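You operate a simulated robot arm through the tools that you are given. There is no shell and no other tool.

You are at the controls of a simulated robot arm. One attempt, no reset.

JOB
Feed 3 measures from the blue hopper into the blue pot and draw it out.
Fine: pot on the tray, tray in, gate open, then one push of the feed key a measure; gate shut after, then tray out. The other pots, this hopper's switch and lid and the brown hopper stay. Set down upright: what you pick out.

It is judged by the outcome, as a careful person would: the job done as asked, and still so three seconds after it is handed in. It fails if anything else is knocked over, pushed out of place, dropped, spilled or broken. A push-on lid holds only when it is set on centred and level and pressed home; a screw cap is set on level and turned clockwise until tight.

ROBOT AND FRAMES
A 7-joint arm with a three-finger gripper, fixed in place. Base frame: the origin is on the floor under the middle of its stand, x ahead of it, y to its left, z up. Units: m, degrees, N and s.
It reaches about 1.342 m from its shoulder. Its first joint turns from -166.0 to 166.0 degrees. Payload 2.69 kg.
Tool frame: the origin (TCP) lies between the finger pads and is the grasp point; the fingertips stand 0.03 m ahead of it; z points along the fingers, y is the line along which they close. The gripper opens to 0.128 m; its body begins 0.117 m behind the TCP.
Orientation is told as [roll, pitch, yaw] about the base's x, y, z axes, in that order, counted from this pose: with the fingers straight down and closing along the base's y, the tool's x points along the base's -x, its y along +y and its z along -z.

CONTROLS
- The arm moves only by the tool jog_arm. Its argument "plan" is a list of rows, each a list of 3 entries, a list of its own where there are three numbers: the shift along the tool's x, y, z in m, then the turn, a rotation vector about the tool's x, y, z in rad, then the opening in per cent of the stroke, from 0 (shut) to 100 (fully open). In form: [[[dx, dy, dz], [wx, wy, wz], hand], ...]. A call has 1 to 20 rows; each row is the pose to reach, as a shift and turn from the pose commanded when the call began, along the tool's axes at that moment. Rows are played at 5 a second. More than 0.05 m and 8.6 degrees between two rows, or a gripper value outside its range, and nothing of the call is played. Where a pose cannot be reached the arm comes as near as it can. A force on the tool above 80 N (or 10 N above the force at the start of the call, whichever is more), or a blocked arm, ends the call early, and 0.2 s more pass. The fingers move at their own pace (about 0.127 m/s each) and stop on an object; they squeeze with about 40 N. The grip force told is the motor's: it shows also when the fingers shut on nothing. Time passes only in rows, and 0.2 s behind the last, so rows that repeat a pose let the fingers close. The reply holds the time, the measured pose of the TCP, the force on the tool along the base axes, the opening and the grip force, in the units named above and with some noise, with the torque about the TCP (base axes, N m) and any sound that the robot's microphone picked up.
- Cameras (640 x 400 px; columns grow to the right, rows downward): "scene" is fixed at [0.2209, -0.4991, 1.4935]; the picture's right is [0.90, -0.44, 0.00], its down [-0.23, -0.47, -0.85] and it looks along [0.37, 0.77, -0.52] (base axes); focal length 316 px, centre (320, 200). "wrist" rides on the gripper at [0.058, 0.054, -0.131] in the tool frame; the picture's right is [-0.68, 0.74, 0.00], its down [-0.62, -0.57, -0.55] and it looks along [-0.40, -0.37, 0.84] (tool axes); focal length 234 px, centre (320, 200). There is no depth. A picture from a camera that has moved, and an enlarged one, comes with that camera's place and axes in the base frame and with its lens.
- get_image(camera): a new picture of that camera. No time passes.
- raise_lower(by): moves the trunk up (or, below 0, down) by that many m; the arm rides with it, the base frame stays. It gives what a move gives, with no picture.
- inspect(camera, box): a new picture of the part [left, top, right, bottom] of that camera's present view, enlarged. No time passes.
- close_job(): hands the job in; it is judged then, once.

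Nothing tells you positions but the pictures and the camera data. Unless the task says otherwise, let go and move clear before handing in.

The tools are called after "Call:" by a JSON object that holds its "api" and its "payload". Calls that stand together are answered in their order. jog_arm: Moves the arm, as the interface text tells. Its arguments: {"type":"object","properties":{"plan":{"type":"array","items":{"type":"array"}}},"required":["plan"]} The other tools are called the same way: raise_lower (by) moves the trunk up or down; get_image (camera) takes a picture; inspect (camera, box) takes an enlarged picture of a part of a camera's view; close_job () hands the job in.

At the start:

```text
time: 0.0
tool_pos: [0.5396, 0.4418, 1.1724]
orientation: [0.1, 0.0, 0.0]
contact_force: [0.2, -0.6, -0.7]
wrist_torque: [0.02, 0.0, 0.02]
opening: 0.1278
grip_force: 0.1
trunk travel left (down, up): [-0.15, 0.2]
```

scene: 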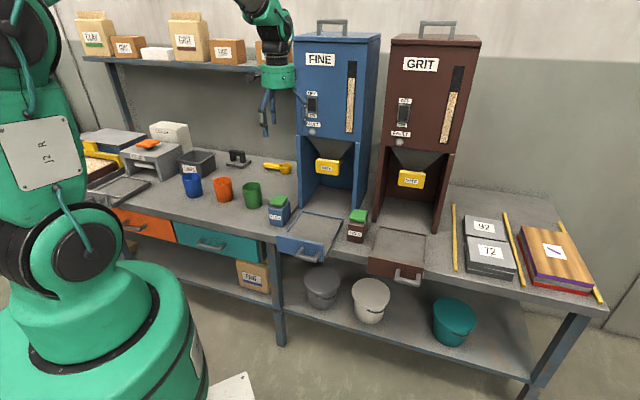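
wrist: 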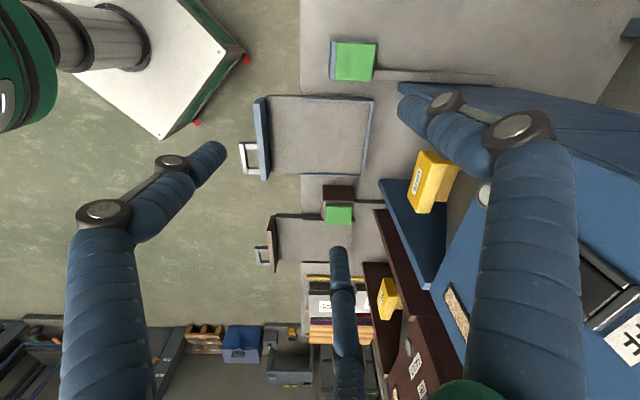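

I see a blue hopper (FINE) and a brown hopper (GRIT) on a bench, with three pots (blue, orange, green) to the left. I'll look closer before moving anything.

Call:
{"api": "inspect", "payload": {"camera": "scene", "box": [160, 130, 360, 270]}}

Call:
{"api": "inspect", "payload": {"camera": "scene", "box": [280, 20, 400, 140]}}

Call:
{"api": "inspect", "payload": {"camera": "scene", "box": [260, 130, 380, 270]}}

Call:
{"api": "inspect", "payload": {"camera": "wrist", "box": [230, 30, 490, 290]}}

```text
2.86 times, centred on (260, 200) of scene
camera zoom: at [0.2209, -0.4991, 1.4935], right [0.9, -0.44, 0.0], down [-0.23, -0.47, -0.85], along [0.37, 0.77, -0.52], focal length 902 px, centre (491, 200)
```

zoom: 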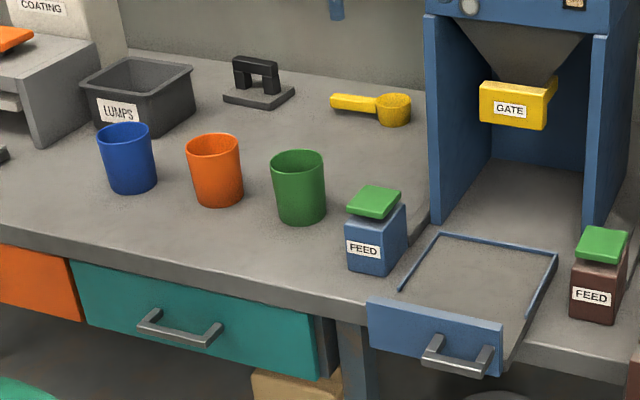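

```text
3.33 times, centred on (340, 80) of scene
camera zoom: at [0.2209, -0.4991, 1.4935], right [0.9, -0.44, 0.0], down [-0.23, -0.47, -0.85], along [0.37, 0.77, -0.52], focal length 1053 px, centre (253, 600)
```

zoom: 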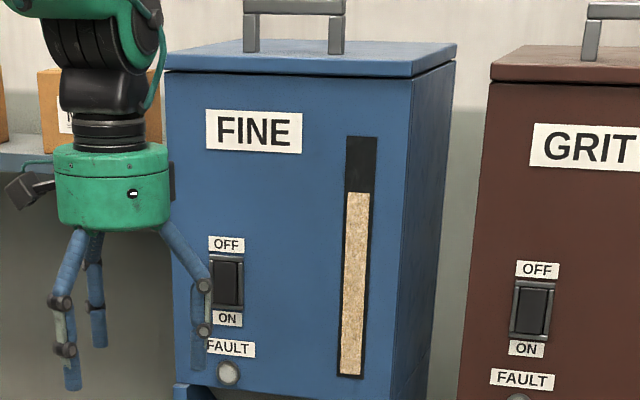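

```text
2.86 times, centred on (320, 200) of scene
camera zoom: at [0.2209, -0.4991, 1.4935], right [0.9, -0.44, 0.0], down [-0.23, -0.47, -0.85], along [0.37, 0.77, -0.52], focal length 902 px, centre (320, 200)
```

zoom: 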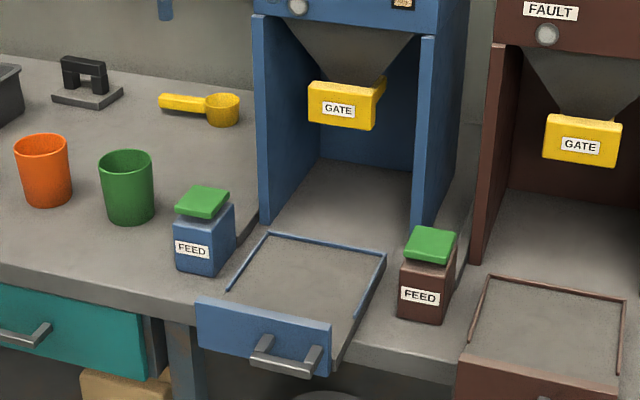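

```text
1.54 times, centred on (360, 160) of wrist
camera zoom: at [0.4818, 0.496, 1.3049], right [0.68, 0.74, 0.0], down [0.62, -0.57, 0.55], along [0.4, -0.37, -0.84], focal length 360 px, centre (258, 262)
```

zoom: 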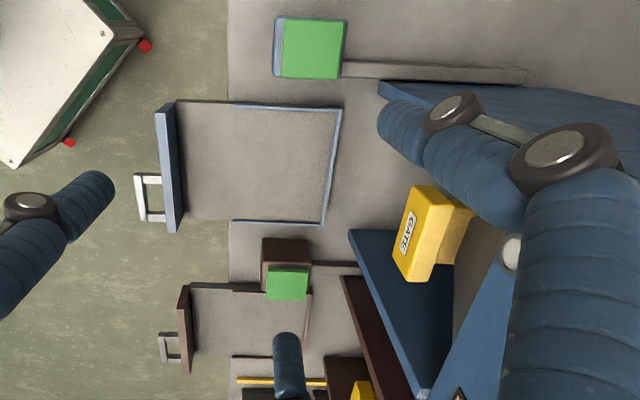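

The tray is pulled out, and the yellow gate block sits under the cone inside the bay. I'll look closely at the gate, the pot and the tray to work out their geometry and how they operate.

Call:
{"api": "inspect", "payload": {"camera": "scene", "box": [290, 130, 370, 180]}}

Call:
{"api": "inspect", "payload": {"camera": "scene", "box": [170, 150, 270, 212]}}

Call:
{"api": "inspect", "payload": {"camera": "wrist", "box": [380, 120, 500, 240]}}

Call:
{"api": "inspect", "payload": {"camera": "scene", "box": [260, 190, 360, 270]}}

Call:
{"api": "inspect", "payload": {"camera": "scene", "box": [60, 120, 220, 220]}}

```text
8.00 times, centred on (330, 155) of scene
camera zoom: at [0.2209, -0.4991, 1.4935], right [0.9, -0.44, 0.0], down [-0.23, -0.47, -0.85], along [0.37, 0.77, -0.52], focal length 2527 px, centre (240, 560)
```

zoom: 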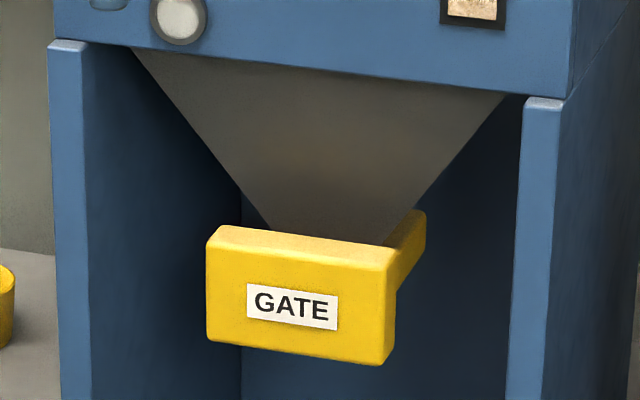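

```text
6.40 times, centred on (220, 181) of scene
camera zoom: at [0.2209, -0.4991, 1.4935], right [0.9, -0.44, 0.0], down [-0.23, -0.47, -0.85], along [0.37, 0.77, -0.52], focal length 2022 px, centre (960, 322)
```

zoom: 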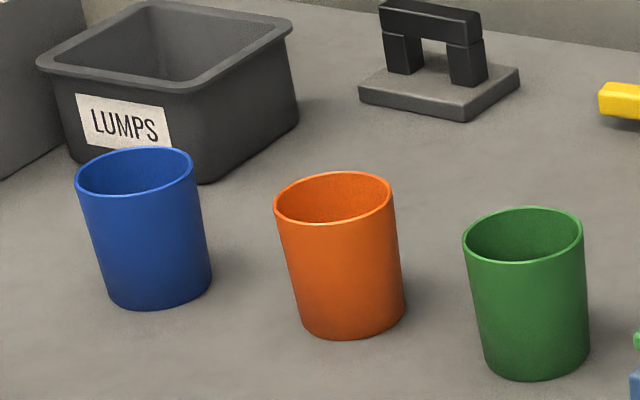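

```text
3.33 times, centred on (440, 180) of wrist
camera zoom: at [0.4818, 0.496, 1.3049], right [0.68, 0.74, 0.0], down [0.62, -0.57, 0.55], along [0.4, -0.37, -0.84], focal length 781 px, centre (-80, 267)
```

zoom: 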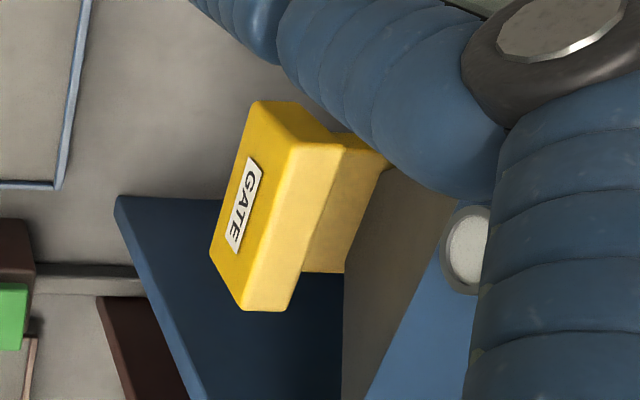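

```text
5.00 times, centred on (310, 230) of scene
camera zoom: at [0.2209, -0.4991, 1.4935], right [0.9, -0.44, 0.0], down [-0.23, -0.47, -0.85], along [0.37, 0.77, -0.52], focal length 1579 px, centre (370, 50)
```

zoom: 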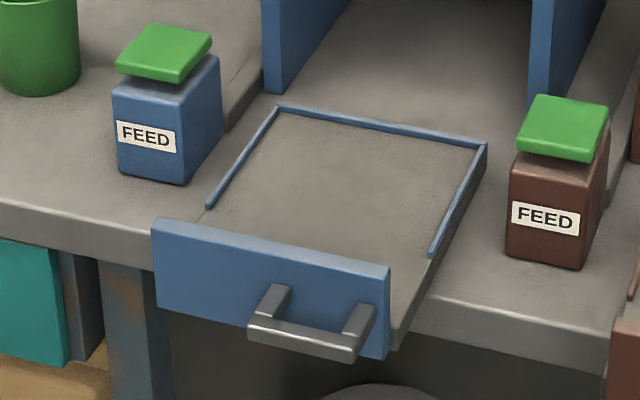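

```text
4.00 times, centred on (140, 170) of scene
camera zoom: at [0.2209, -0.4991, 1.4935], right [0.9, -0.44, 0.0], down [-0.23, -0.47, -0.85], along [0.37, 0.77, -0.52], focal length 1264 px, centre (1040, 320)
```

zoom: 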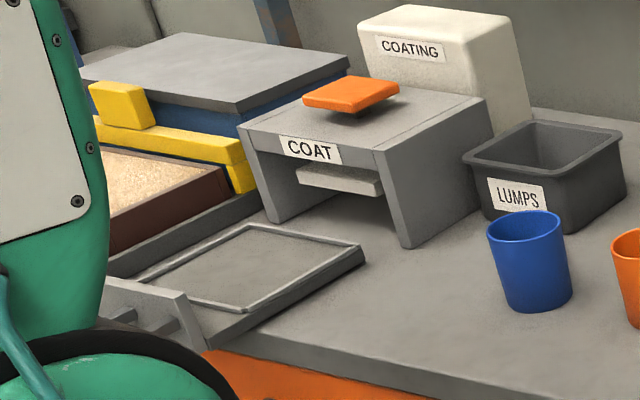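

The hoppers face about 45° between x and y. The gate is near (0.735, 0.49, 0.96), the blue feed key top near (0.54, 0.52, 0.85) and the blue pot near (0.25, 0.88). I'll turn the tool square to the bench and move between the pots and the tray for a better view.

Call:
{"api": "jog_arm", "payload": {"plan": [[[0.031, 0.032, 0.01], [0, 0, 0.131], 100], [[0.062, 0.065, 0.02], [0, 0, 0.262], 100], [[0.093, 0.097, 0.03], [0, 0, 0.393], 100], [[0.124, 0.129, 0.04], [0, 0, 0.524], 100], [[0.155, 0.162, 0.05], [0, 0, 0.654], 100], [[0.186, 0.194, 0.06], [0, 0, 0.785], 100], [[0.186, 0.194, 0.06], [0, 0, 0.785], 100]]}}

```text
time: 1.6
tool_pos: [0.3529, 0.6413, 1.1116]
orientation: [0.0, 0.0, -45.1]
contact_force: [-0.3, 1.3, -0.3]
wrist_torque: [-0.06, -0.06, 0.0]
opening: 0.1281
grip_force: 0.0
trunk travel left (down, up): [-0.15, 0.2]
```

Call:
{"api": "get_image", "payload": {"camera": "wrist"}}

Call:
{"api": "get_image", "payload": {"camera": "scene"}}

```text
taken
camera wrist: at [0.3503, 0.7199, 1.2435], right [1.0, 0.04, 0.0], down [0.03, -0.83, 0.55], along [0.02, -0.55, -0.84], focal length 234 px, centre (320, 200)
```

wrist: 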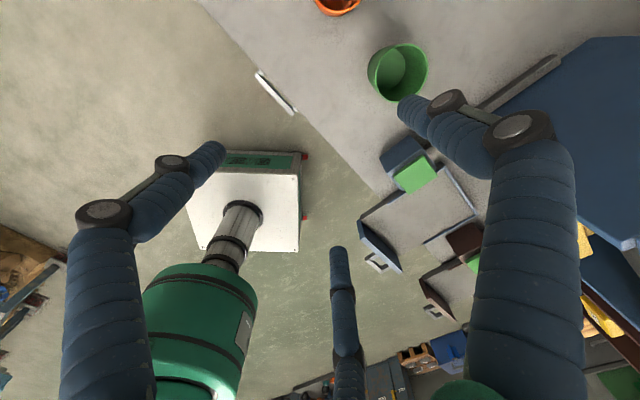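

```text
taken
```

scene: 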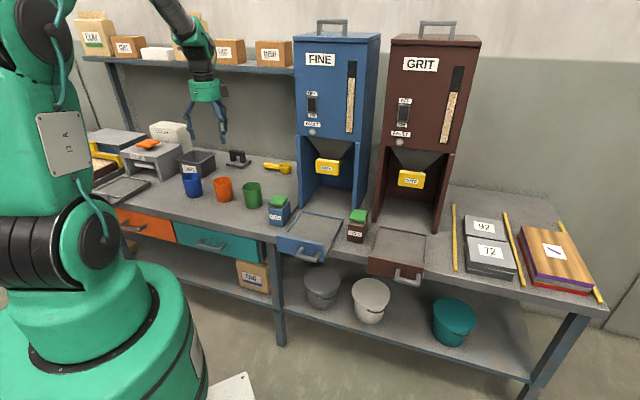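

From here the camera faces away from the hopper. I'll turn the tool the other way (yaw +45°) and move left, so it looks inward over the pots.

Call:
{"api": "jog_arm", "payload": {"plan": [[[0.0247, -0.0052, 0.0025], [0, 0, -0.131], 100], [[0.0493, -0.0105, 0.005], [0, 0, -0.262], 100], [[0.074, -0.0157, 0.0075], [0, 0, -0.393], 100], [[0.0987, -0.021, 0.01], [0, 0, -0.524], 100], [[0.1233, -0.0262, 0.0125], [0, 0, -0.654], 100], [[0.148, -0.0315, 0.015], [0, 0, -0.785], 100], [[0.1727, -0.0367, 0.0175], [0, 0, -0.916], 100], [[0.1973, -0.042, 0.02], [0, 0, -1.047], 100], [[0.222, -0.0472, 0.0225], [0, 0, -1.178], 100], [[0.2467, -0.0525, 0.025], [0, 0, -1.309], 100], [[0.2713, -0.0577, 0.0275], [0, 0, -1.44], 100], [[0.296, -0.063, 0.03], [0, 0, -1.571], 100], [[0.296, -0.063, 0.03], [0, 0, -1.571], 100]]}}

```text
time: 4.4
tool_pos: [0.1095, 0.8023, 1.0922]
orientation: [0.4, -0.5, 44.5]
contact_force: [0.1, 0.2, -0.2]
wrist_torque: [0.0, 0.01, 0.01]
opening: 0.1281
grip_force: 0.0
trunk travel left (down, up): [-0.15, 0.2]
```

Call:
{"api": "get_image", "payload": {"camera": "wrist"}}

Call:
{"api": "get_image", "payload": {"camera": "scene"}}

```text
taken
camera wrist: at [0.0302, 0.7991, 1.2227], right [-0.03, 1.0, 0.01], down [0.84, 0.02, 0.55], along [0.55, 0.03, -0.84], focal length 234 px, centre (320, 200)
```

wrist: 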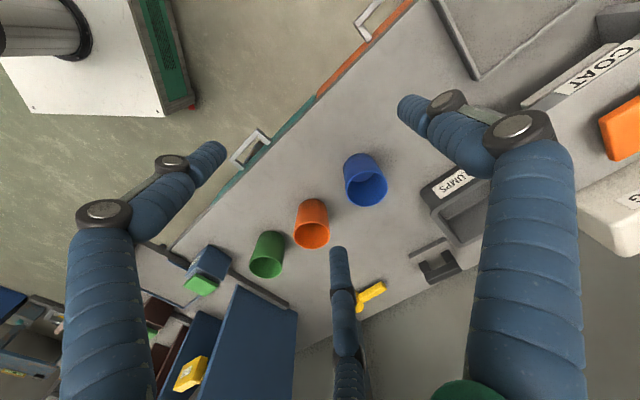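

```text
taken
```

scene: 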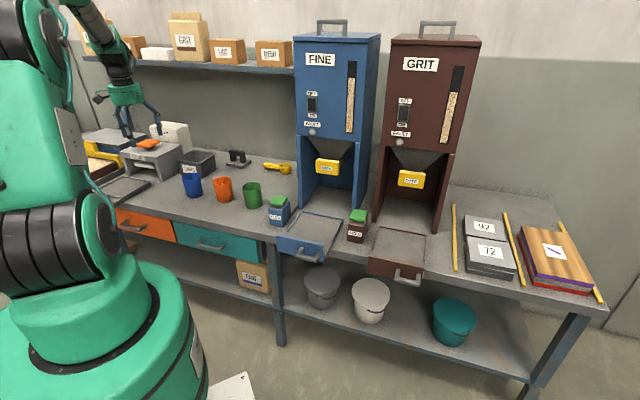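

Call:
{"api": "inspect", "payload": {"camera": "wrist", "box": [230, 130, 410, 290]}}

Call:
{"api": "inspect", "payload": {"camera": "wrist", "box": [130, 220, 310, 390]}}

```text
2.50 times, centred on (320, 210) of wrist
camera zoom: at [0.0302, 0.7991, 1.2227], right [-0.03, 1.0, 0.01], down [0.84, 0.02, 0.55], along [0.55, 0.03, -0.84], focal length 585 px, centre (320, 175)
```

zoom: 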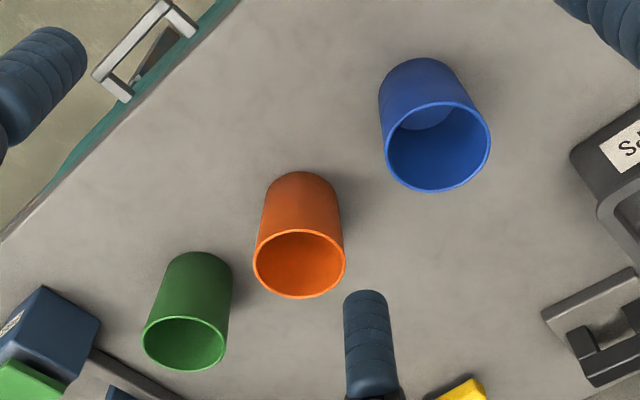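

```text
2.35 times, centred on (220, 305) of wrist
camera zoom: at [0.0302, 0.7991, 1.2227], right [-0.03, 1.0, 0.01], down [0.84, 0.02, 0.55], along [0.55, 0.03, -0.84], focal length 551 px, centre (555, -47)
```

zoom: 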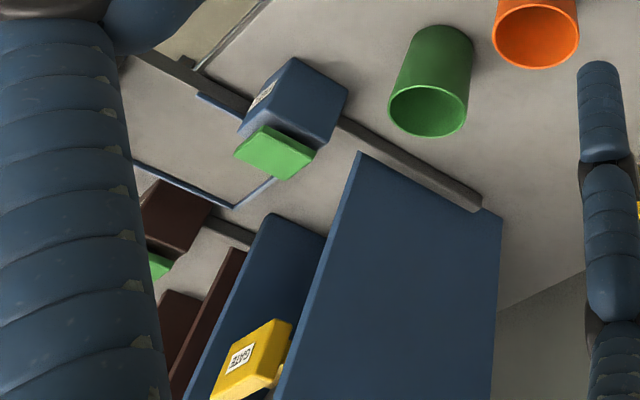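

The blue pot's rim centre is at about (0.256, 0.902, 0.838), it is about 0.083 m across, and the bench is at about z 0.75. Before approaching, I'll check how the three fingers close in free air.

Call:
{"api": "jog_arm", "payload": {"plan": [[[0, 0, 0], [0, 0, 0], 65], [[0, 0, 0], [0, 0, 0], 65], [[0, 0, 0], [0, 0, 0], 65]]}}

Call:
{"api": "get_image", "payload": {"camera": "wrist"}}

Call:
{"api": "jog_arm", "payload": {"plan": [[[0, 0, 0], [0, 0, 0], 0], [[0, 0, 0], [0, 0, 0], 0], [[0, 0, 0], [0, 0, 0], 0], [[0, 0, 0], [0, 0, 0], 0]]}}

Call:
{"api": "get_image", "payload": {"camera": "wrist"}}

Call:
{"api": "inspect", "payload": {"camera": "scene", "box": [80, 60, 180, 160]}}

```text
time: 5.2
tool_pos: [0.109, 0.8025, 1.0875]
orientation: [0.2, -0.4, 44.4]
contact_force: [-0.2, -0.7, -0.1]
wrist_torque: [0.0, -0.03, 0.03]
opening: 0.0829
grip_force: 0.0
trunk travel left (down, up): [-0.15, 0.2]
```

```text
taken
camera wrist: at [0.0299, 0.7987, 1.2195], right [-0.03, 1.0, 0.01], down [0.84, 0.02, 0.55], along [0.55, 0.02, -0.84], focal length 234 px, centre (320, 200)
```

wrist: 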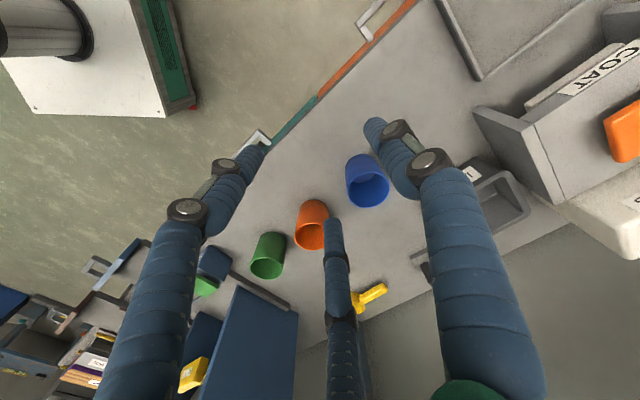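

```text
time: 6.2
tool_pos: [0.1083, 0.8024, 1.0868]
orientation: [0.1, -0.2, 44.4]
contact_force: [-0.8, 0.1, -0.2]
wrist_torque: [0.0, 0.01, 0.02]
opening: 0.002
grip_force: 31.1
trunk travel left (down, up): [-0.15, 0.2]
```

```text
taken
camera wrist: at [0.0299, 0.7987, 1.2178], right [-0.03, 1.0, 0.0], down [0.84, 0.02, 0.55], along [0.55, 0.02, -0.84], focal length 234 px, centre (320, 200)
```

wrist: 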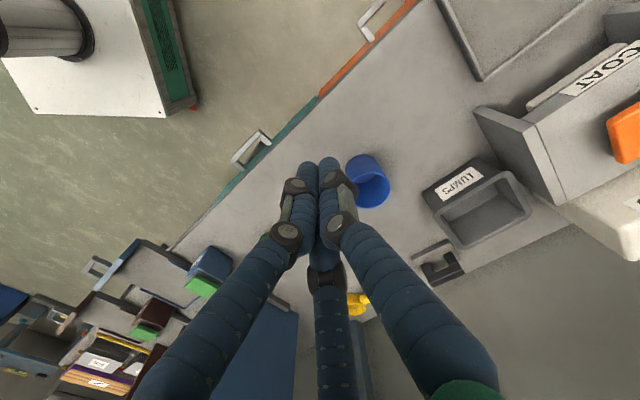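

```text
4.00 times, centred on (130, 110) of scene
camera zoom: at [0.2209, -0.4991, 1.4935], right [0.9, -0.44, 0.0], down [-0.23, -0.47, -0.85], along [0.37, 0.77, -0.52], focal length 1264 px, centre (1080, 560)
```

zoom: 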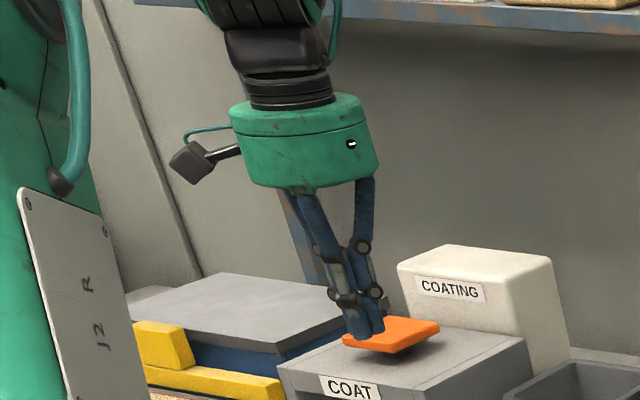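

The gripper is a centring three-jaw, which suits the round pot. I'll move over the blue pot with the fingers fully open and check the alignment.

Call:
{"api": "jog_arm", "payload": {"plan": [[[-0.035, -0.0064, 0.02], [0, 0, 0], 100], [[-0.07, -0.0129, 0.04], [0, 0, 0], 100], [[-0.105, -0.0193, 0.06], [0, 0, 0], 100], [[-0.14, -0.0258, 0.08], [0, 0, 0], 100], [[-0.1752, -0.0322, 0.1], [0, 0, 0], 100], [[-0.1752, -0.0322, 0.1], [0, 0, 0], 100], [[-0.1752, -0.0322, 0.1], [0, 0, 0], 100]]}}

Call:
{"api": "get_image", "payload": {"camera": "wrist"}}

Call:
{"api": "inspect", "payload": {"camera": "scene", "box": [140, 80, 280, 220]}}

```text
time: 7.8
tool_pos: [0.2448, 0.9047, 0.9842]
orientation: [-0.1, -0.1, 44.9]
contact_force: [0.4, -0.2, 0.3]
wrist_torque: [0.03, 0.0, 0.02]
opening: 0.1277
grip_force: 0.1
trunk travel left (down, up): [-0.15, 0.2]
```

```text
taken
camera wrist: at [0.167, 0.9004, 1.1166], right [-0.04, 1.0, 0.0], down [0.84, 0.04, 0.55], along [0.55, 0.02, -0.84], focal length 234 px, centre (320, 200)
```

wrist: 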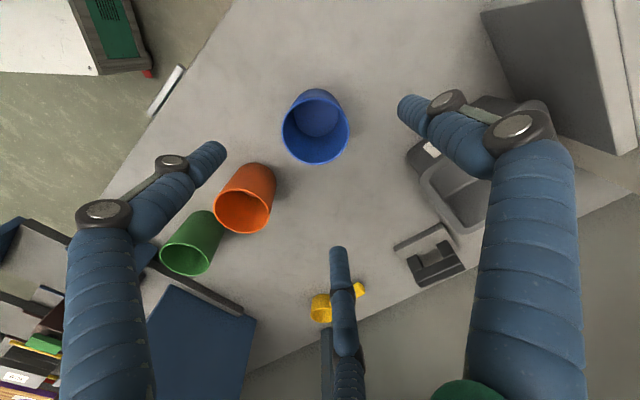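

```text
2.86 times, centred on (210, 150) of scene
camera zoom: at [0.2209, -0.4991, 1.4935], right [0.9, -0.44, 0.0], down [-0.23, -0.47, -0.85], along [0.37, 0.77, -0.52], focal length 902 px, centre (634, 343)
```

zoom: 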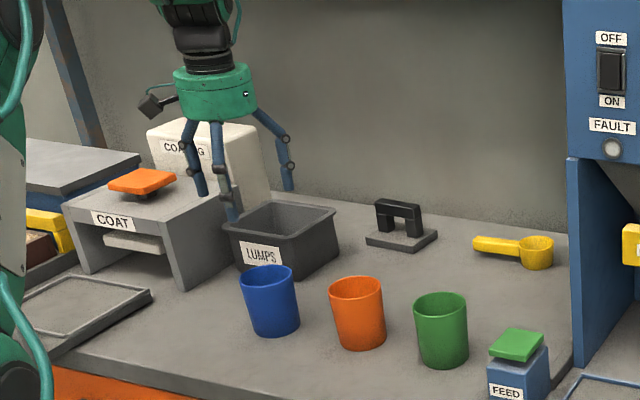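

Call:
{"api": "inspect", "payload": {"camera": "wrist", "box": [260, 70, 380, 180]}}

```text
3.64 times, centred on (320, 125) of wrist
camera zoom: at [0.167, 0.9004, 1.1166], right [-0.04, 1.0, 0.0], down [0.84, 0.04, 0.55], along [0.55, 0.02, -0.84], focal length 852 px, centre (320, 473)
```

zoom: 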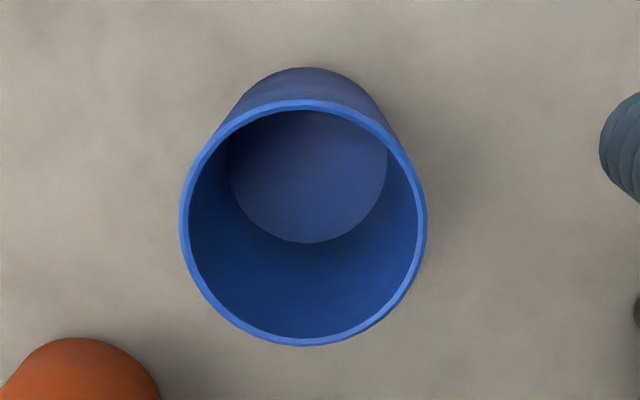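

The pot axis comes out at about (0.252, 0.898). I'll shift a little and lower the open fingers around it.

Call:
{"api": "jog_arm", "payload": {"plan": [[[0, -0.008, 0.02], [0, 0, 0], 100], [[0, -0.008, 0.06], [0, 0, 0], 100], [[0, -0.008, 0.095], [0, 0, 0], 100], [[0, -0.008, 0.125], [0, 0, 0], 100], [[0, -0.008, 0.15], [0, 0, 0], 100], [[0, -0.008, 0.17], [0, 0, 0], 100], [[0, -0.008, 0.18], [0, 0, 0], 100], [[0, -0.008, 0.18], [0, 0, 0], 100]]}}

Call:
{"api": "get_image", "payload": {"camera": "wrist"}}

Call:
{"api": "inspect", "payload": {"camera": "scene", "box": [140, 100, 280, 220]}}

```text
time: 9.6
tool_pos: [0.2529, 0.8965, 0.804]
orientation: [0.0, 0.1, 45.0]
contact_force: [0.4, -0.5, -0.8]
wrist_torque: [0.01, 0.03, -0.02]
opening: 0.128
grip_force: 0.1
trunk travel left (down, up): [-0.15, 0.2]
```

```text
taken
camera wrist: at [0.1741, 0.8935, 0.935], right [-0.04, 1.0, 0.0], down [0.84, 0.04, 0.55], along [0.55, 0.02, -0.84], focal length 234 px, centre (320, 200)
```

wrist: 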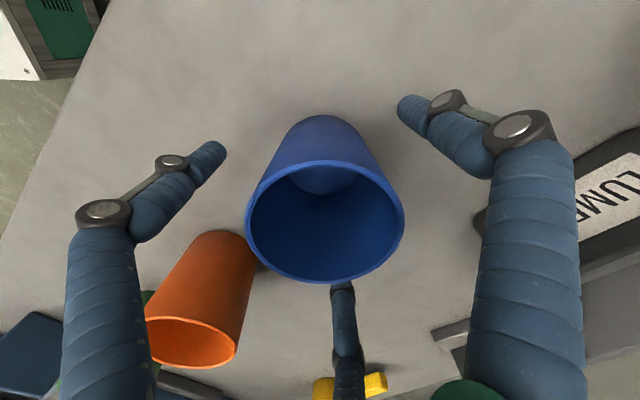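

```text
3.33 times, centred on (210, 160) of scene
camera zoom: at [0.2209, -0.4991, 1.4935], right [0.9, -0.44, 0.0], down [-0.23, -0.47, -0.85], along [0.37, 0.77, -0.52], focal length 1053 px, centre (687, 333)
```

zoom: 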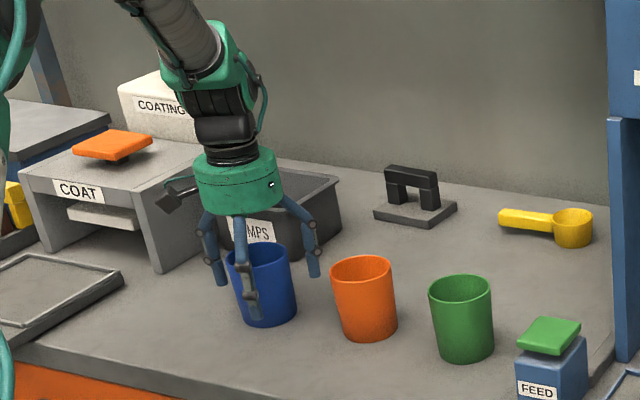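

The fingers straddle the pot evenly, clear of the orange pot and the bin. I'll close on it now.

Call:
{"api": "jog_arm", "payload": {"plan": [[[0, 0, 0], [0, 0, 0], 40], [[0, 0, 0], [0, 0, 0], 40], [[0, 0, 0], [0, 0, 0], 40], [[0, 0, 0], [0, 0, 0], 40], [[0, 0, 0], [0, 0, 0], 40]]}}

Call:
{"api": "get_image", "payload": {"camera": "wrist"}}

```text
time: 10.8
tool_pos: [0.2531, 0.8963, 0.8041]
orientation: [0.0, 0.0, 45.0]
contact_force: [0.8, 2.0, 4.7]
wrist_torque: [0.22, -0.14, 0.07]
opening: 0.0715
grip_force: 40.0
trunk travel left (down, up): [-0.15, 0.2]
```

```text
taken
camera wrist: at [0.174, 0.8934, 0.9357], right [-0.04, 1.0, 0.0], down [0.84, 0.04, 0.55], along [0.55, 0.02, -0.84], focal length 234 px, centre (320, 200)
```

wrist: 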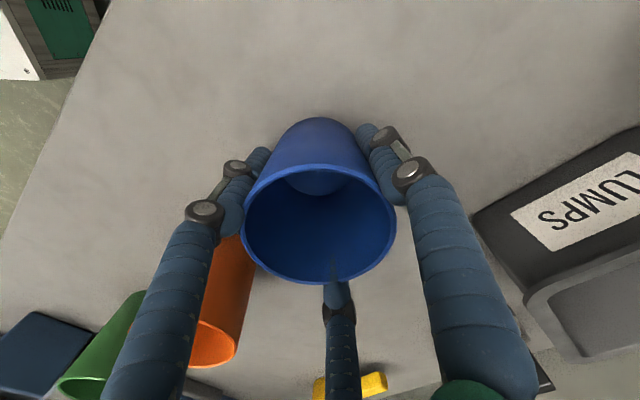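

The pot is held at an opening of 0.0715 with 40 N. I'll lift it straight up and then carry it along the bench, above the other pots, to over the tray.

Call:
{"api": "jog_arm", "payload": {"plan": [[[0, 0, -0.01], [0, 0, 0], 40], [[0, 0, -0.03], [0, 0, 0], 40], [[0, 0, -0.06], [0, 0, 0], 40], [[0, 0, -0.1], [0, 0, 0], 40], [[0, 0, -0.14], [0, 0, 0], 40], [[0, 0, -0.18], [0, 0, 0], 40], [[0, 0, -0.21], [0, 0, 0], 40], [[0, 0, -0.21], [0, 0, 0], 40]]}}

Call:
{"api": "get_image", "payload": {"camera": "wrist"}}

Call:
{"api": "get_image", "payload": {"camera": "scene"}}

```text
time: 12.6
tool_pos: [0.2524, 0.8962, 1.0156]
orientation: [0.0, 0.0, 44.9]
contact_force: [-0.8, -0.1, -0.8]
wrist_torque: [0.04, -0.01, -0.02]
opening: 0.0715
grip_force: 39.9
trunk travel left (down, up): [-0.15, 0.2]
```

```text
taken
camera wrist: at [0.1731, 0.8935, 1.1471], right [-0.04, 1.0, 0.0], down [0.84, 0.04, 0.55], along [0.55, 0.02, -0.84], focal length 234 px, centre (320, 200)
```

wrist: 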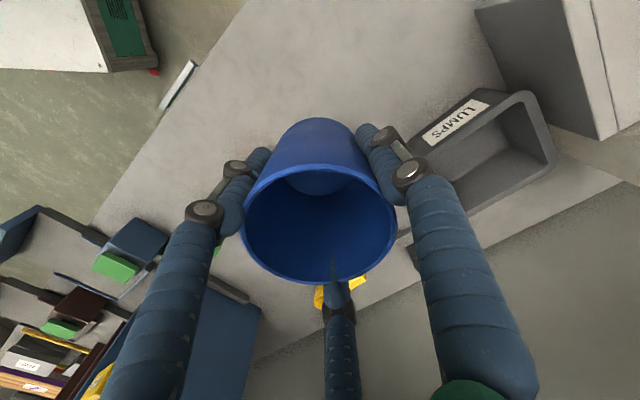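

```text
taken
```

scene: 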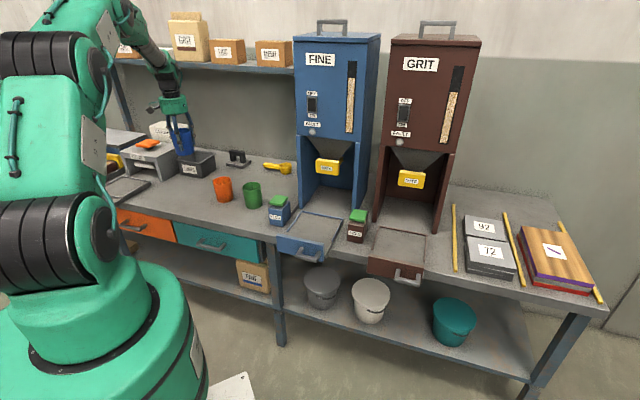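

The pot is in the air and upright. I'll carry it to over the tray.

Call:
{"api": "jog_arm", "payload": {"plan": [[[0.012, -0.02, 0], [0, 0, 0], 40], [[0.03, -0.06, 0], [0, 0, 0], 40], [[0.05, -0.103, 0], [0, 0, 0], 40], [[0.07, -0.146, 0], [0, 0, 0], 40], [[0.09, -0.189, 0], [0, 0, 0], 40], [[0.105, -0.232, 0], [0, 0, 0], 40], [[0.111, -0.275, 0], [0, 0, 0], 40], [[0.111, -0.318, 0], [0, 0, 0], 40], [[0.111, -0.361, 0], [0, 0, 0], 40], [[0.111, -0.404, 0], [0, 0, 0], 40], [[0.111, -0.447, 0], [0, 0, 0], 40], [[0.111, -0.49, 0], [0, 0, 0], 40], [[0.111, -0.533, 0], [0, 0, 0], 40], [[0.111, -0.575, 0], [0, 0, 0], 40], [[0.111, -0.607, 0], [0, 0, 0], 40], [[0.111, -0.627, 0], [0, 0, 0], 40], [[0.111, -0.627, 0], [0, 0, 0], 40], [[0.111, -0.627, 0], [0, 0, 0], 40]]}}

Call:
{"api": "get_image", "payload": {"camera": "wrist"}}

Call:
{"api": "get_image", "payload": {"camera": "scene"}}

```text
time: 16.4
tool_pos: [0.6165, 0.3749, 1.0143]
orientation: [-0.1, -0.1, 44.9]
contact_force: [0.5, -0.3, -0.9]
wrist_torque: [-0.01, 0.01, 0.01]
opening: 0.0714
grip_force: 40.0
trunk travel left (down, up): [-0.15, 0.2]
```

```text
taken
camera wrist: at [0.5383, 0.3723, 1.1454], right [-0.04, 1.0, 0.0], down [0.84, 0.04, 0.55], along [0.55, 0.02, -0.84], focal length 234 px, centre (320, 200)
```

wrist: 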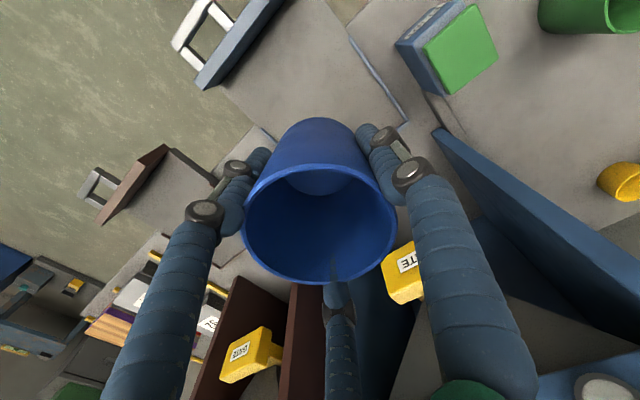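

```text
taken
```

scene: 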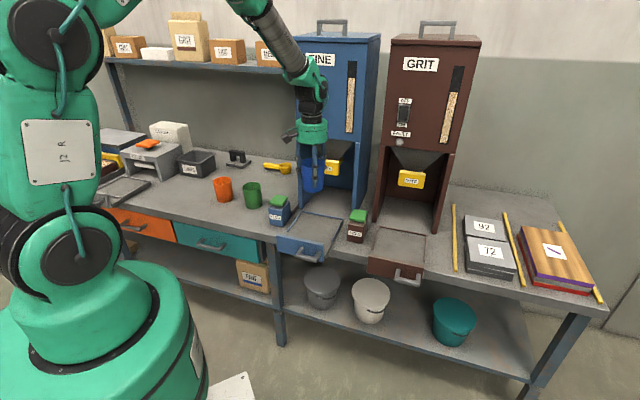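

The pot is over the tray area. I'll measure the tray from this closer view before lowering.

Call:
{"api": "inspect", "payload": {"camera": "wrist", "box": [160, 0, 420, 160]}}

Call:
{"api": "inspect", "payload": {"camera": "scene", "box": [260, 120, 380, 270]}}

```text
2.46 times, centred on (290, 80) of wrist
camera zoom: at [0.5383, 0.3723, 1.1454], right [-0.04, 1.0, 0.0], down [0.84, 0.04, 0.55], along [0.55, 0.02, -0.84], focal length 576 px, centre (394, 495)
```

zoom: 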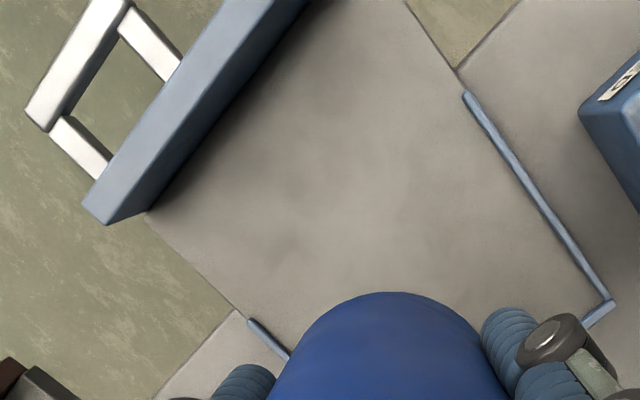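

```text
2.67 times, centred on (320, 195) of scene
camera zoom: at [0.2209, -0.4991, 1.4935], right [0.9, -0.44, 0.0], down [-0.23, -0.47, -0.85], along [0.37, 0.77, -0.52], focal length 842 px, centre (320, 213)
```

zoom: 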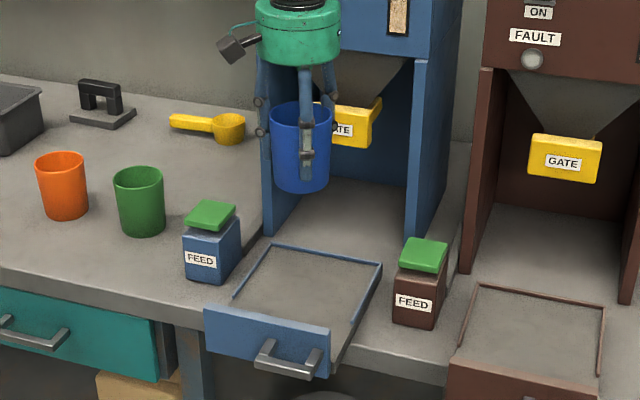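

Both views put the tray rails at lateral 0.08–0.26 and the tray floor from depth 0.577 to 0.81, so the pot is close to centred. I'll lower it in stages until it touches the tray.

Call:
{"api": "jog_arm", "payload": {"plan": [[[0.005, 0, 0.03], [0, 0, 0], 40], [[0.005, 0, 0.07], [0, 0, 0], 40], [[0.005, 0, 0.11], [0, 0, 0], 40], [[0.005, 0, 0.145], [0, 0, 0], 40], [[0.005, 0, 0.17], [0, 0, 0], 40], [[0.005, 0, 0.182], [0, 0, 0], 40], [[0.005, 0, 0.182], [0, 0, 0], 40]]}}

Call:
{"api": "get_image", "payload": {"camera": "wrist"}}

Call:
{"api": "inspect", "payload": {"camera": "scene", "box": [260, 120, 380, 270]}}

```text
time: 18.0
tool_pos: [0.6131, 0.3731, 0.8322]
orientation: [-0.1, 0.0, 45.0]
contact_force: [0.4, 0.3, -0.3]
wrist_torque: [0.02, 0.02, 0.01]
opening: 0.0715
grip_force: 40.2
trunk travel left (down, up): [-0.15, 0.2]
```

```text
taken
camera wrist: at [0.5338, 0.3692, 0.9634], right [-0.04, 1.0, 0.0], down [0.84, 0.04, 0.55], along [0.55, 0.02, -0.84], focal length 234 px, centre (320, 200)
```

wrist: 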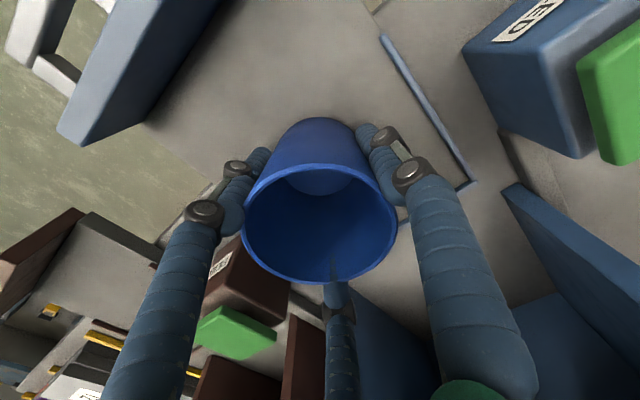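

```text
2.67 times, centred on (320, 195) of scene
camera zoom: at [0.2209, -0.4991, 1.4935], right [0.9, -0.44, 0.0], down [-0.23, -0.47, -0.85], along [0.37, 0.77, -0.52], focal length 842 px, centre (320, 213)
```

zoom: 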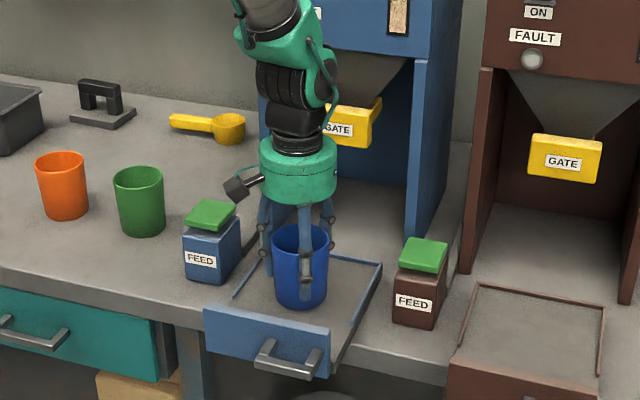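

Call:
{"api": "jog_arm", "payload": {"plan": [[[0, 0, 0.004], [0, 0, 0], 40], [[0, 0, 0.008], [0, 0, 0], 40], [[0, 0, 0.011], [0, 0, 0], 40], [[0, 0, 0.011], [0, 0, 0], 40]]}}

```text
time: 19.0
tool_pos: [0.6142, 0.3713, 0.8227]
orientation: [-0.1, -0.2, 45.0]
contact_force: [-0.1, 3.1, 33.2]
wrist_torque: [0.07, -0.18, 0.21]
opening: 0.0714
grip_force: 40.2
trunk travel left (down, up): [-0.15, 0.2]
```

The pot has touched the tray (33 N at z 0.823). I'll ease off slightly, open the fingers, and check that it stands upright.

Call:
{"api": "jog_arm", "payload": {"plan": [[[0, 0, -0.0015], [0, 0, 0], 40], [[0, 0, -0.0015], [0, 0, 0], 60], [[0, 0, -0.0015], [0, 0, 0], 75], [[0, 0, -0.0015], [0, 0, 0], 85], [[0, 0, -0.0015], [0, 0, 0], 85], [[0, 0, -0.0015], [0, 0, 0], 85]]}}

Call:
{"api": "get_image", "payload": {"camera": "wrist"}}

Call:
{"api": "inspect", "payload": {"camera": "scene", "box": [260, 150, 380, 270]}}

```text
time: 20.4
tool_pos: [0.6137, 0.3718, 0.822]
orientation: [0.0, -0.1, 45.0]
contact_force: [-0.1, 0.0, -0.1]
wrist_torque: [-0.01, 0.04, 0.0]
opening: 0.1089
grip_force: 0.0
trunk travel left (down, up): [-0.15, 0.2]
```

```text
taken
camera wrist: at [0.5346, 0.3678, 0.9537], right [-0.04, 1.0, 0.0], down [0.84, 0.04, 0.55], along [0.55, 0.02, -0.84], focal length 234 px, centre (320, 200)
```

wrist: 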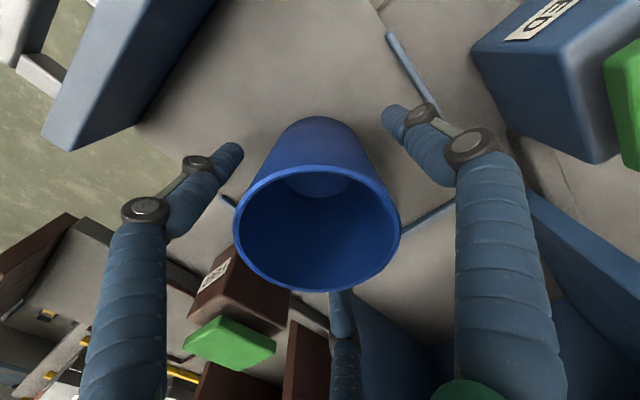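

```text
3.33 times, centred on (320, 210) of scene
camera zoom: at [0.2209, -0.4991, 1.4935], right [0.9, -0.44, 0.0], down [-0.23, -0.47, -0.85], along [0.37, 0.77, -0.52], focal length 1053 px, centre (320, 167)
```

zoom: 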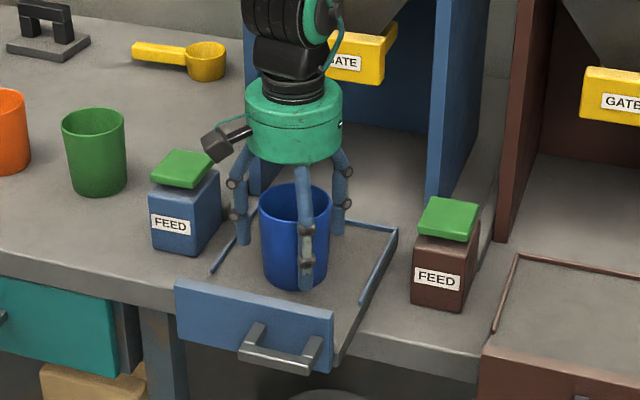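

The pot stands free on the tray. I'll raise straight up clear of it.

Call:
{"api": "jog_arm", "payload": {"plan": [[[0, 0, -0.02], [0, 0, 0], 85], [[0, 0, -0.05], [0, 0, 0], 85], [[0, 0, -0.09], [0, 0, 0], 85], [[0, 0, -0.13], [0, 0, 0], 85], [[0, 0, -0.17], [0, 0, 0], 85], [[0, 0, -0.2], [0, 0, 0], 85], [[0, 0, -0.2], [0, 0, 0], 85]]}}

Call:
{"api": "get_image", "payload": {"camera": "wrist"}}

Call:
{"api": "get_image", "payload": {"camera": "scene"}}

```text
time: 22.0
tool_pos: [0.6139, 0.3726, 1.0205]
orientation: [0.0, 0.0, 45.0]
contact_force: [-0.6, 0.0, 0.4]
wrist_torque: [0.0, -0.02, 0.01]
opening: 0.1089
grip_force: 0.0
trunk travel left (down, up): [-0.15, 0.2]
```

```text
taken
camera wrist: at [0.5356, 0.3682, 1.1532], right [-0.04, 1.0, 0.0], down [0.84, 0.04, 0.55], along [0.55, 0.02, -0.84], focal length 234 px, centre (320, 200)
```

wrist: 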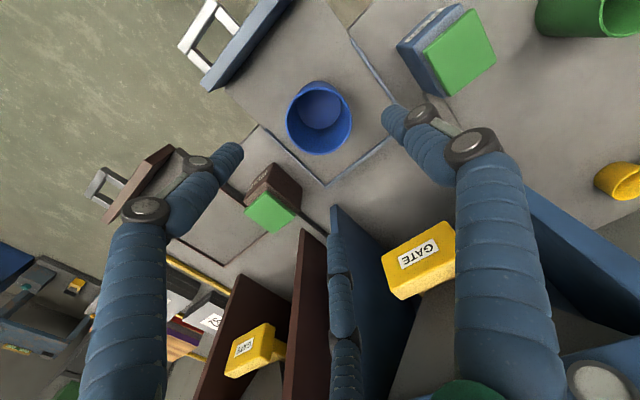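

```text
taken
```

scene: 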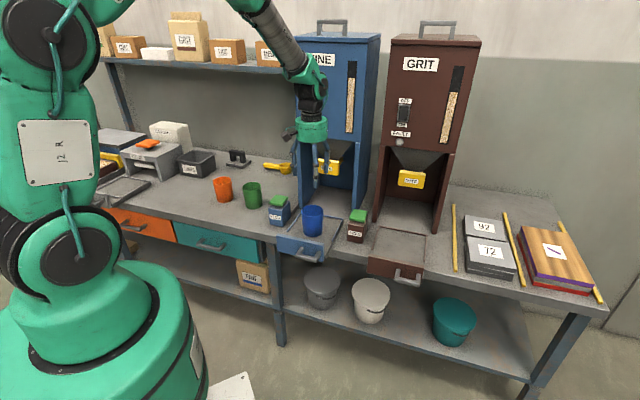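

The pot is standing on the tray. I'll pitch the gripper so the fingers point into the bay; from there the camera can see the spout outlet, the gate slide and the tray's end position.

Call:
{"api": "jog_arm", "payload": {"plan": [[[0.005, 0, 0], [0, -0.131, 0], 60], [[0.01, 0, 0], [0, -0.262, 0], 60], [[0.015, 0, 0], [0, -0.393, 0], 60], [[0.02, 0, 0], [0, -0.524, 0], 60], [[0.025, 0, 0], [0, -0.654, 0], 60], [[0.03, 0, 0], [0, -0.785, 0], 60], [[0.035, 0, 0], [0, -0.916, 0], 60], [[0.04, 0, 0], [0, -1.047, 0], 60], [[0.045, 0, 0], [0, -1.178, 0], 60], [[0.05, 0, 0], [0, -1.309, 0], 60], [[0.05, 0, 0], [0, -1.44, 0], 60], [[0.05, 0, 0], [0, -1.571, 0], 60], [[0.05, 0, 0], [0, -1.571, 0], 60]]}}

Call:
{"api": "get_image", "payload": {"camera": "wrist"}}

Call:
{"api": "get_image", "payload": {"camera": "scene"}}

```text
time: 24.8
tool_pos: [0.579, 0.336, 1.0222]
orientation: [89.9, -89.8, -44.8]
contact_force: [0.3, -0.2, 0.7]
wrist_torque: [-0.02, -0.04, 0.0]
opening: 0.0766
grip_force: 0.0
out of reach, approached as far as the arm can: row 7
trunk travel left (down, up): [-0.15, 0.2]
```

```text
taken
camera wrist: at [0.4486, 0.2807, 0.9642], right [-0.52, 0.52, 0.68], down [0.01, -0.79, 0.61], along [0.85, 0.33, 0.4], focal length 234 px, centre (320, 200)
```

wrist: 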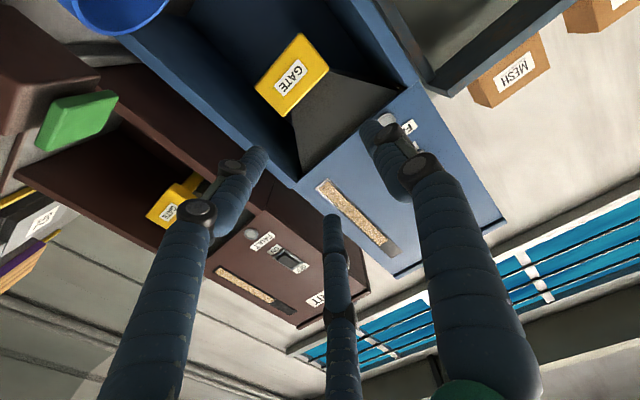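

```text
taken
```

scene: 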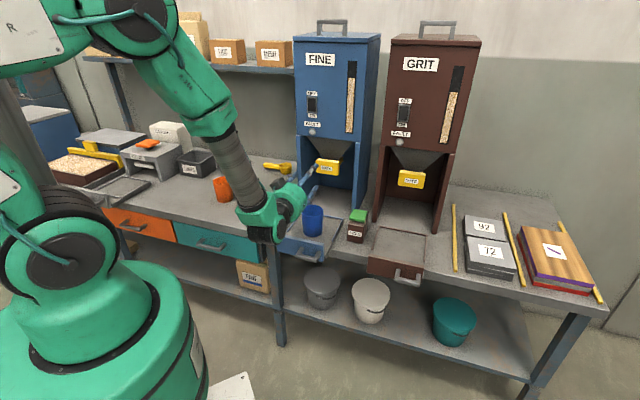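

Call:
{"api": "inspect", "payload": {"camera": "wrist", "box": [220, 0, 440, 200]}}

Call:
{"api": "jog_arm", "payload": {"plan": [[[0.03, 0, 0], [0, 0, 0], 60], [[0.06, 0, 0], [0, 0, 0], 60], [[0.08, 0, 0], [0, 0, 0], 60], [[0.08, 0, 0], [0, 0, 0], 60]]}}

Call:
{"api": "get_image", "payload": {"camera": "wrist"}}

```text
2.00 times, centred on (330, 100) of wrist
camera zoom: at [0.4486, 0.2807, 0.9642], right [-0.52, 0.52, 0.68], down [0.01, -0.79, 0.61], along [0.85, 0.33, 0.4], focal length 468 px, centre (300, 400)
```

zoom: 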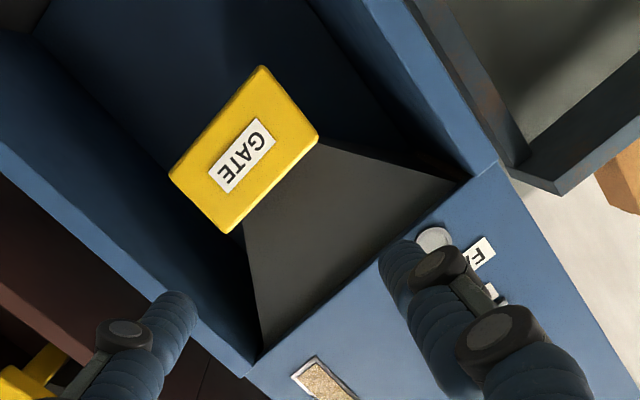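

```text
time: 25.8
tool_pos: [0.5936, 0.3321, 0.9556]
orientation: [76.3, -87.9, -30.6]
contact_force: [-0.1, 0.4, -0.2]
wrist_torque: [0.02, -0.02, -0.02]
opening: 0.0767
grip_force: 0.1
out of reach, approached as far as the arm can: row 1, 2, 3, 4
trunk travel left (down, up): [-0.15, 0.2]
```

```text
taken
camera wrist: at [0.4632, 0.2764, 0.9002], right [-0.51, 0.5, 0.7], down [0.04, -0.8, 0.6], along [0.86, 0.33, 0.38], focal length 234 px, centre (320, 200)
```

wrist: 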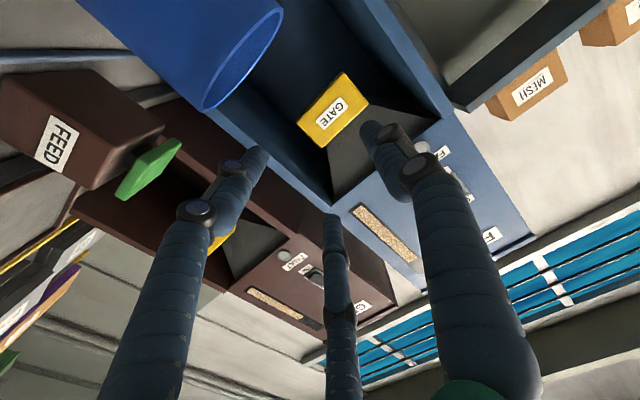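

The arm can't hold the fingers horizontal that low at this trunk height. I'll move up and back a little, then lower the trunk so the forearm comes in flatter.

Call:
{"api": "jog_arm", "payload": {"plan": [[[-0.04, 0, 0], [0, 0, 0], 60], [[-0.08, 0, -0.01], [0, 0, 0], 60], [[-0.12, 0, -0.02], [0, 0, 0], 60], [[-0.16, 0, -0.03], [0, 0, 0], 60], [[-0.16, 0, -0.03], [0, 0, 0], 60]]}}

Call:
{"api": "raise_lower", "payload": {"by": -0.1}}

Call:
{"api": "get_image", "payload": {"camera": "scene"}}

Call:
{"api": "get_image", "payload": {"camera": "wrist"}}

```text
time: 27.0
tool_pos: [0.5727, 0.3082, 1.1149]
orientation: [168.8, -90.0, -123.9]
contact_force: [0.1, -0.3, 0.6]
wrist_torque: [0.0, 0.02, -0.02]
opening: 0.0767
grip_force: 0.1
trunk travel left (down, up): [-0.15, 0.2]
```

```text
time: 28.3
tool_pos: [0.5748, 0.3082, 1.0145]
orientation: [-158.9, -90.0, -156.0]
contact_force: [-0.4, -0.4, 0.6]
wrist_torque: [-0.01, 0.01, 0.01]
opening: 0.0769
grip_force: 0.0
trunk travel left (down, up): [-0.05, 0.3]
```

```text
taken
```

scene: 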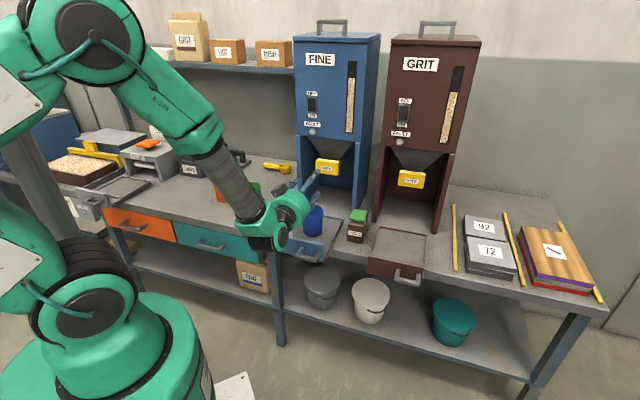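

```text
taken
camera wrist: at [0.4437, 0.2541, 0.9574], right [-0.52, 0.52, 0.68], down [0.01, -0.79, 0.62], along [0.85, 0.33, 0.4], focal length 234 px, centre (320, 200)
```

wrist: 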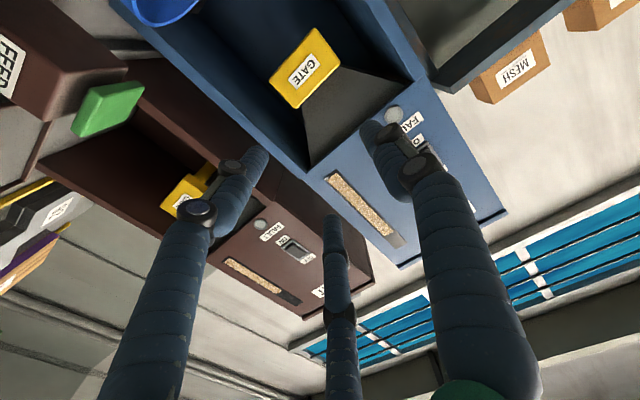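

Call:
{"api": "jog_arm", "payload": {"plan": [[[0.03, 0, -0.01], [0, 0, 0], 60], [[0.06, 0, -0.02], [0, 0, 0], 60], [[0.085, 0, -0.025], [0, 0, 0], 60], [[0.085, 0, -0.025], [0, 0, 0], 60]]}}

Call:
{"api": "get_image", "payload": {"camera": "wrist"}}

Call:
{"api": "inspect", "payload": {"camera": "scene", "box": [220, 140, 400, 270]}}

```text
time: 29.3
tool_pos: [0.5571, 0.2899, 0.9298]
orientation: [37.6, -90.0, 7.4]
contact_force: [0.7, 0.1, 0.3]
wrist_torque: [0.01, -0.01, 0.0]
opening: 0.0768
grip_force: 0.0
trunk travel left (down, up): [-0.05, 0.3]
```

```text
taken
camera wrist: at [0.4262, 0.2357, 0.8719], right [-0.52, 0.52, 0.68], down [0.01, -0.79, 0.62], along [0.85, 0.33, 0.4], focal length 234 px, centre (320, 200)
```

wrist: 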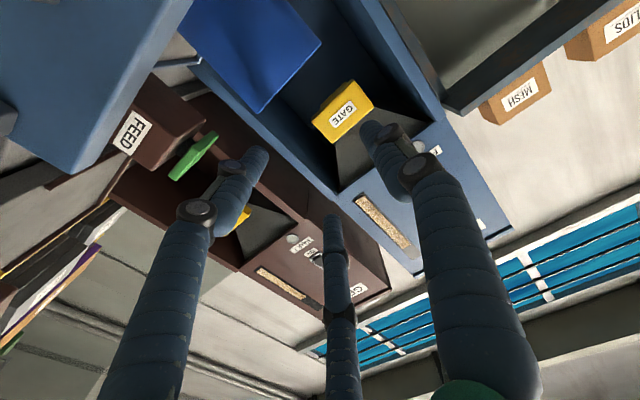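

```text
3.08 times, centred on (310, 205) of scene
camera zoom: at [0.2209, -0.4991, 1.4935], right [0.9, -0.44, 0.0], down [-0.23, -0.47, -0.85], along [0.37, 0.77, -0.52], focal length 972 px, centre (351, 185)
```

zoom: 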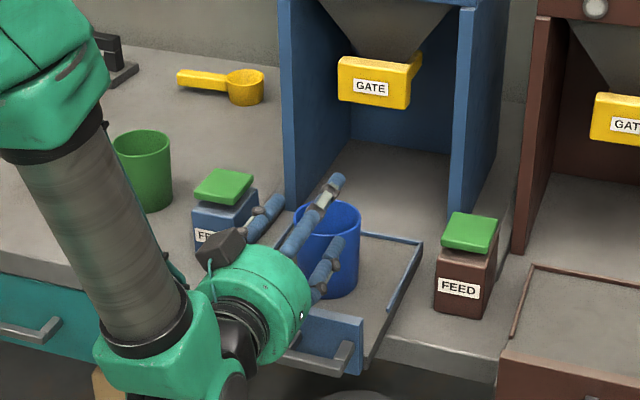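

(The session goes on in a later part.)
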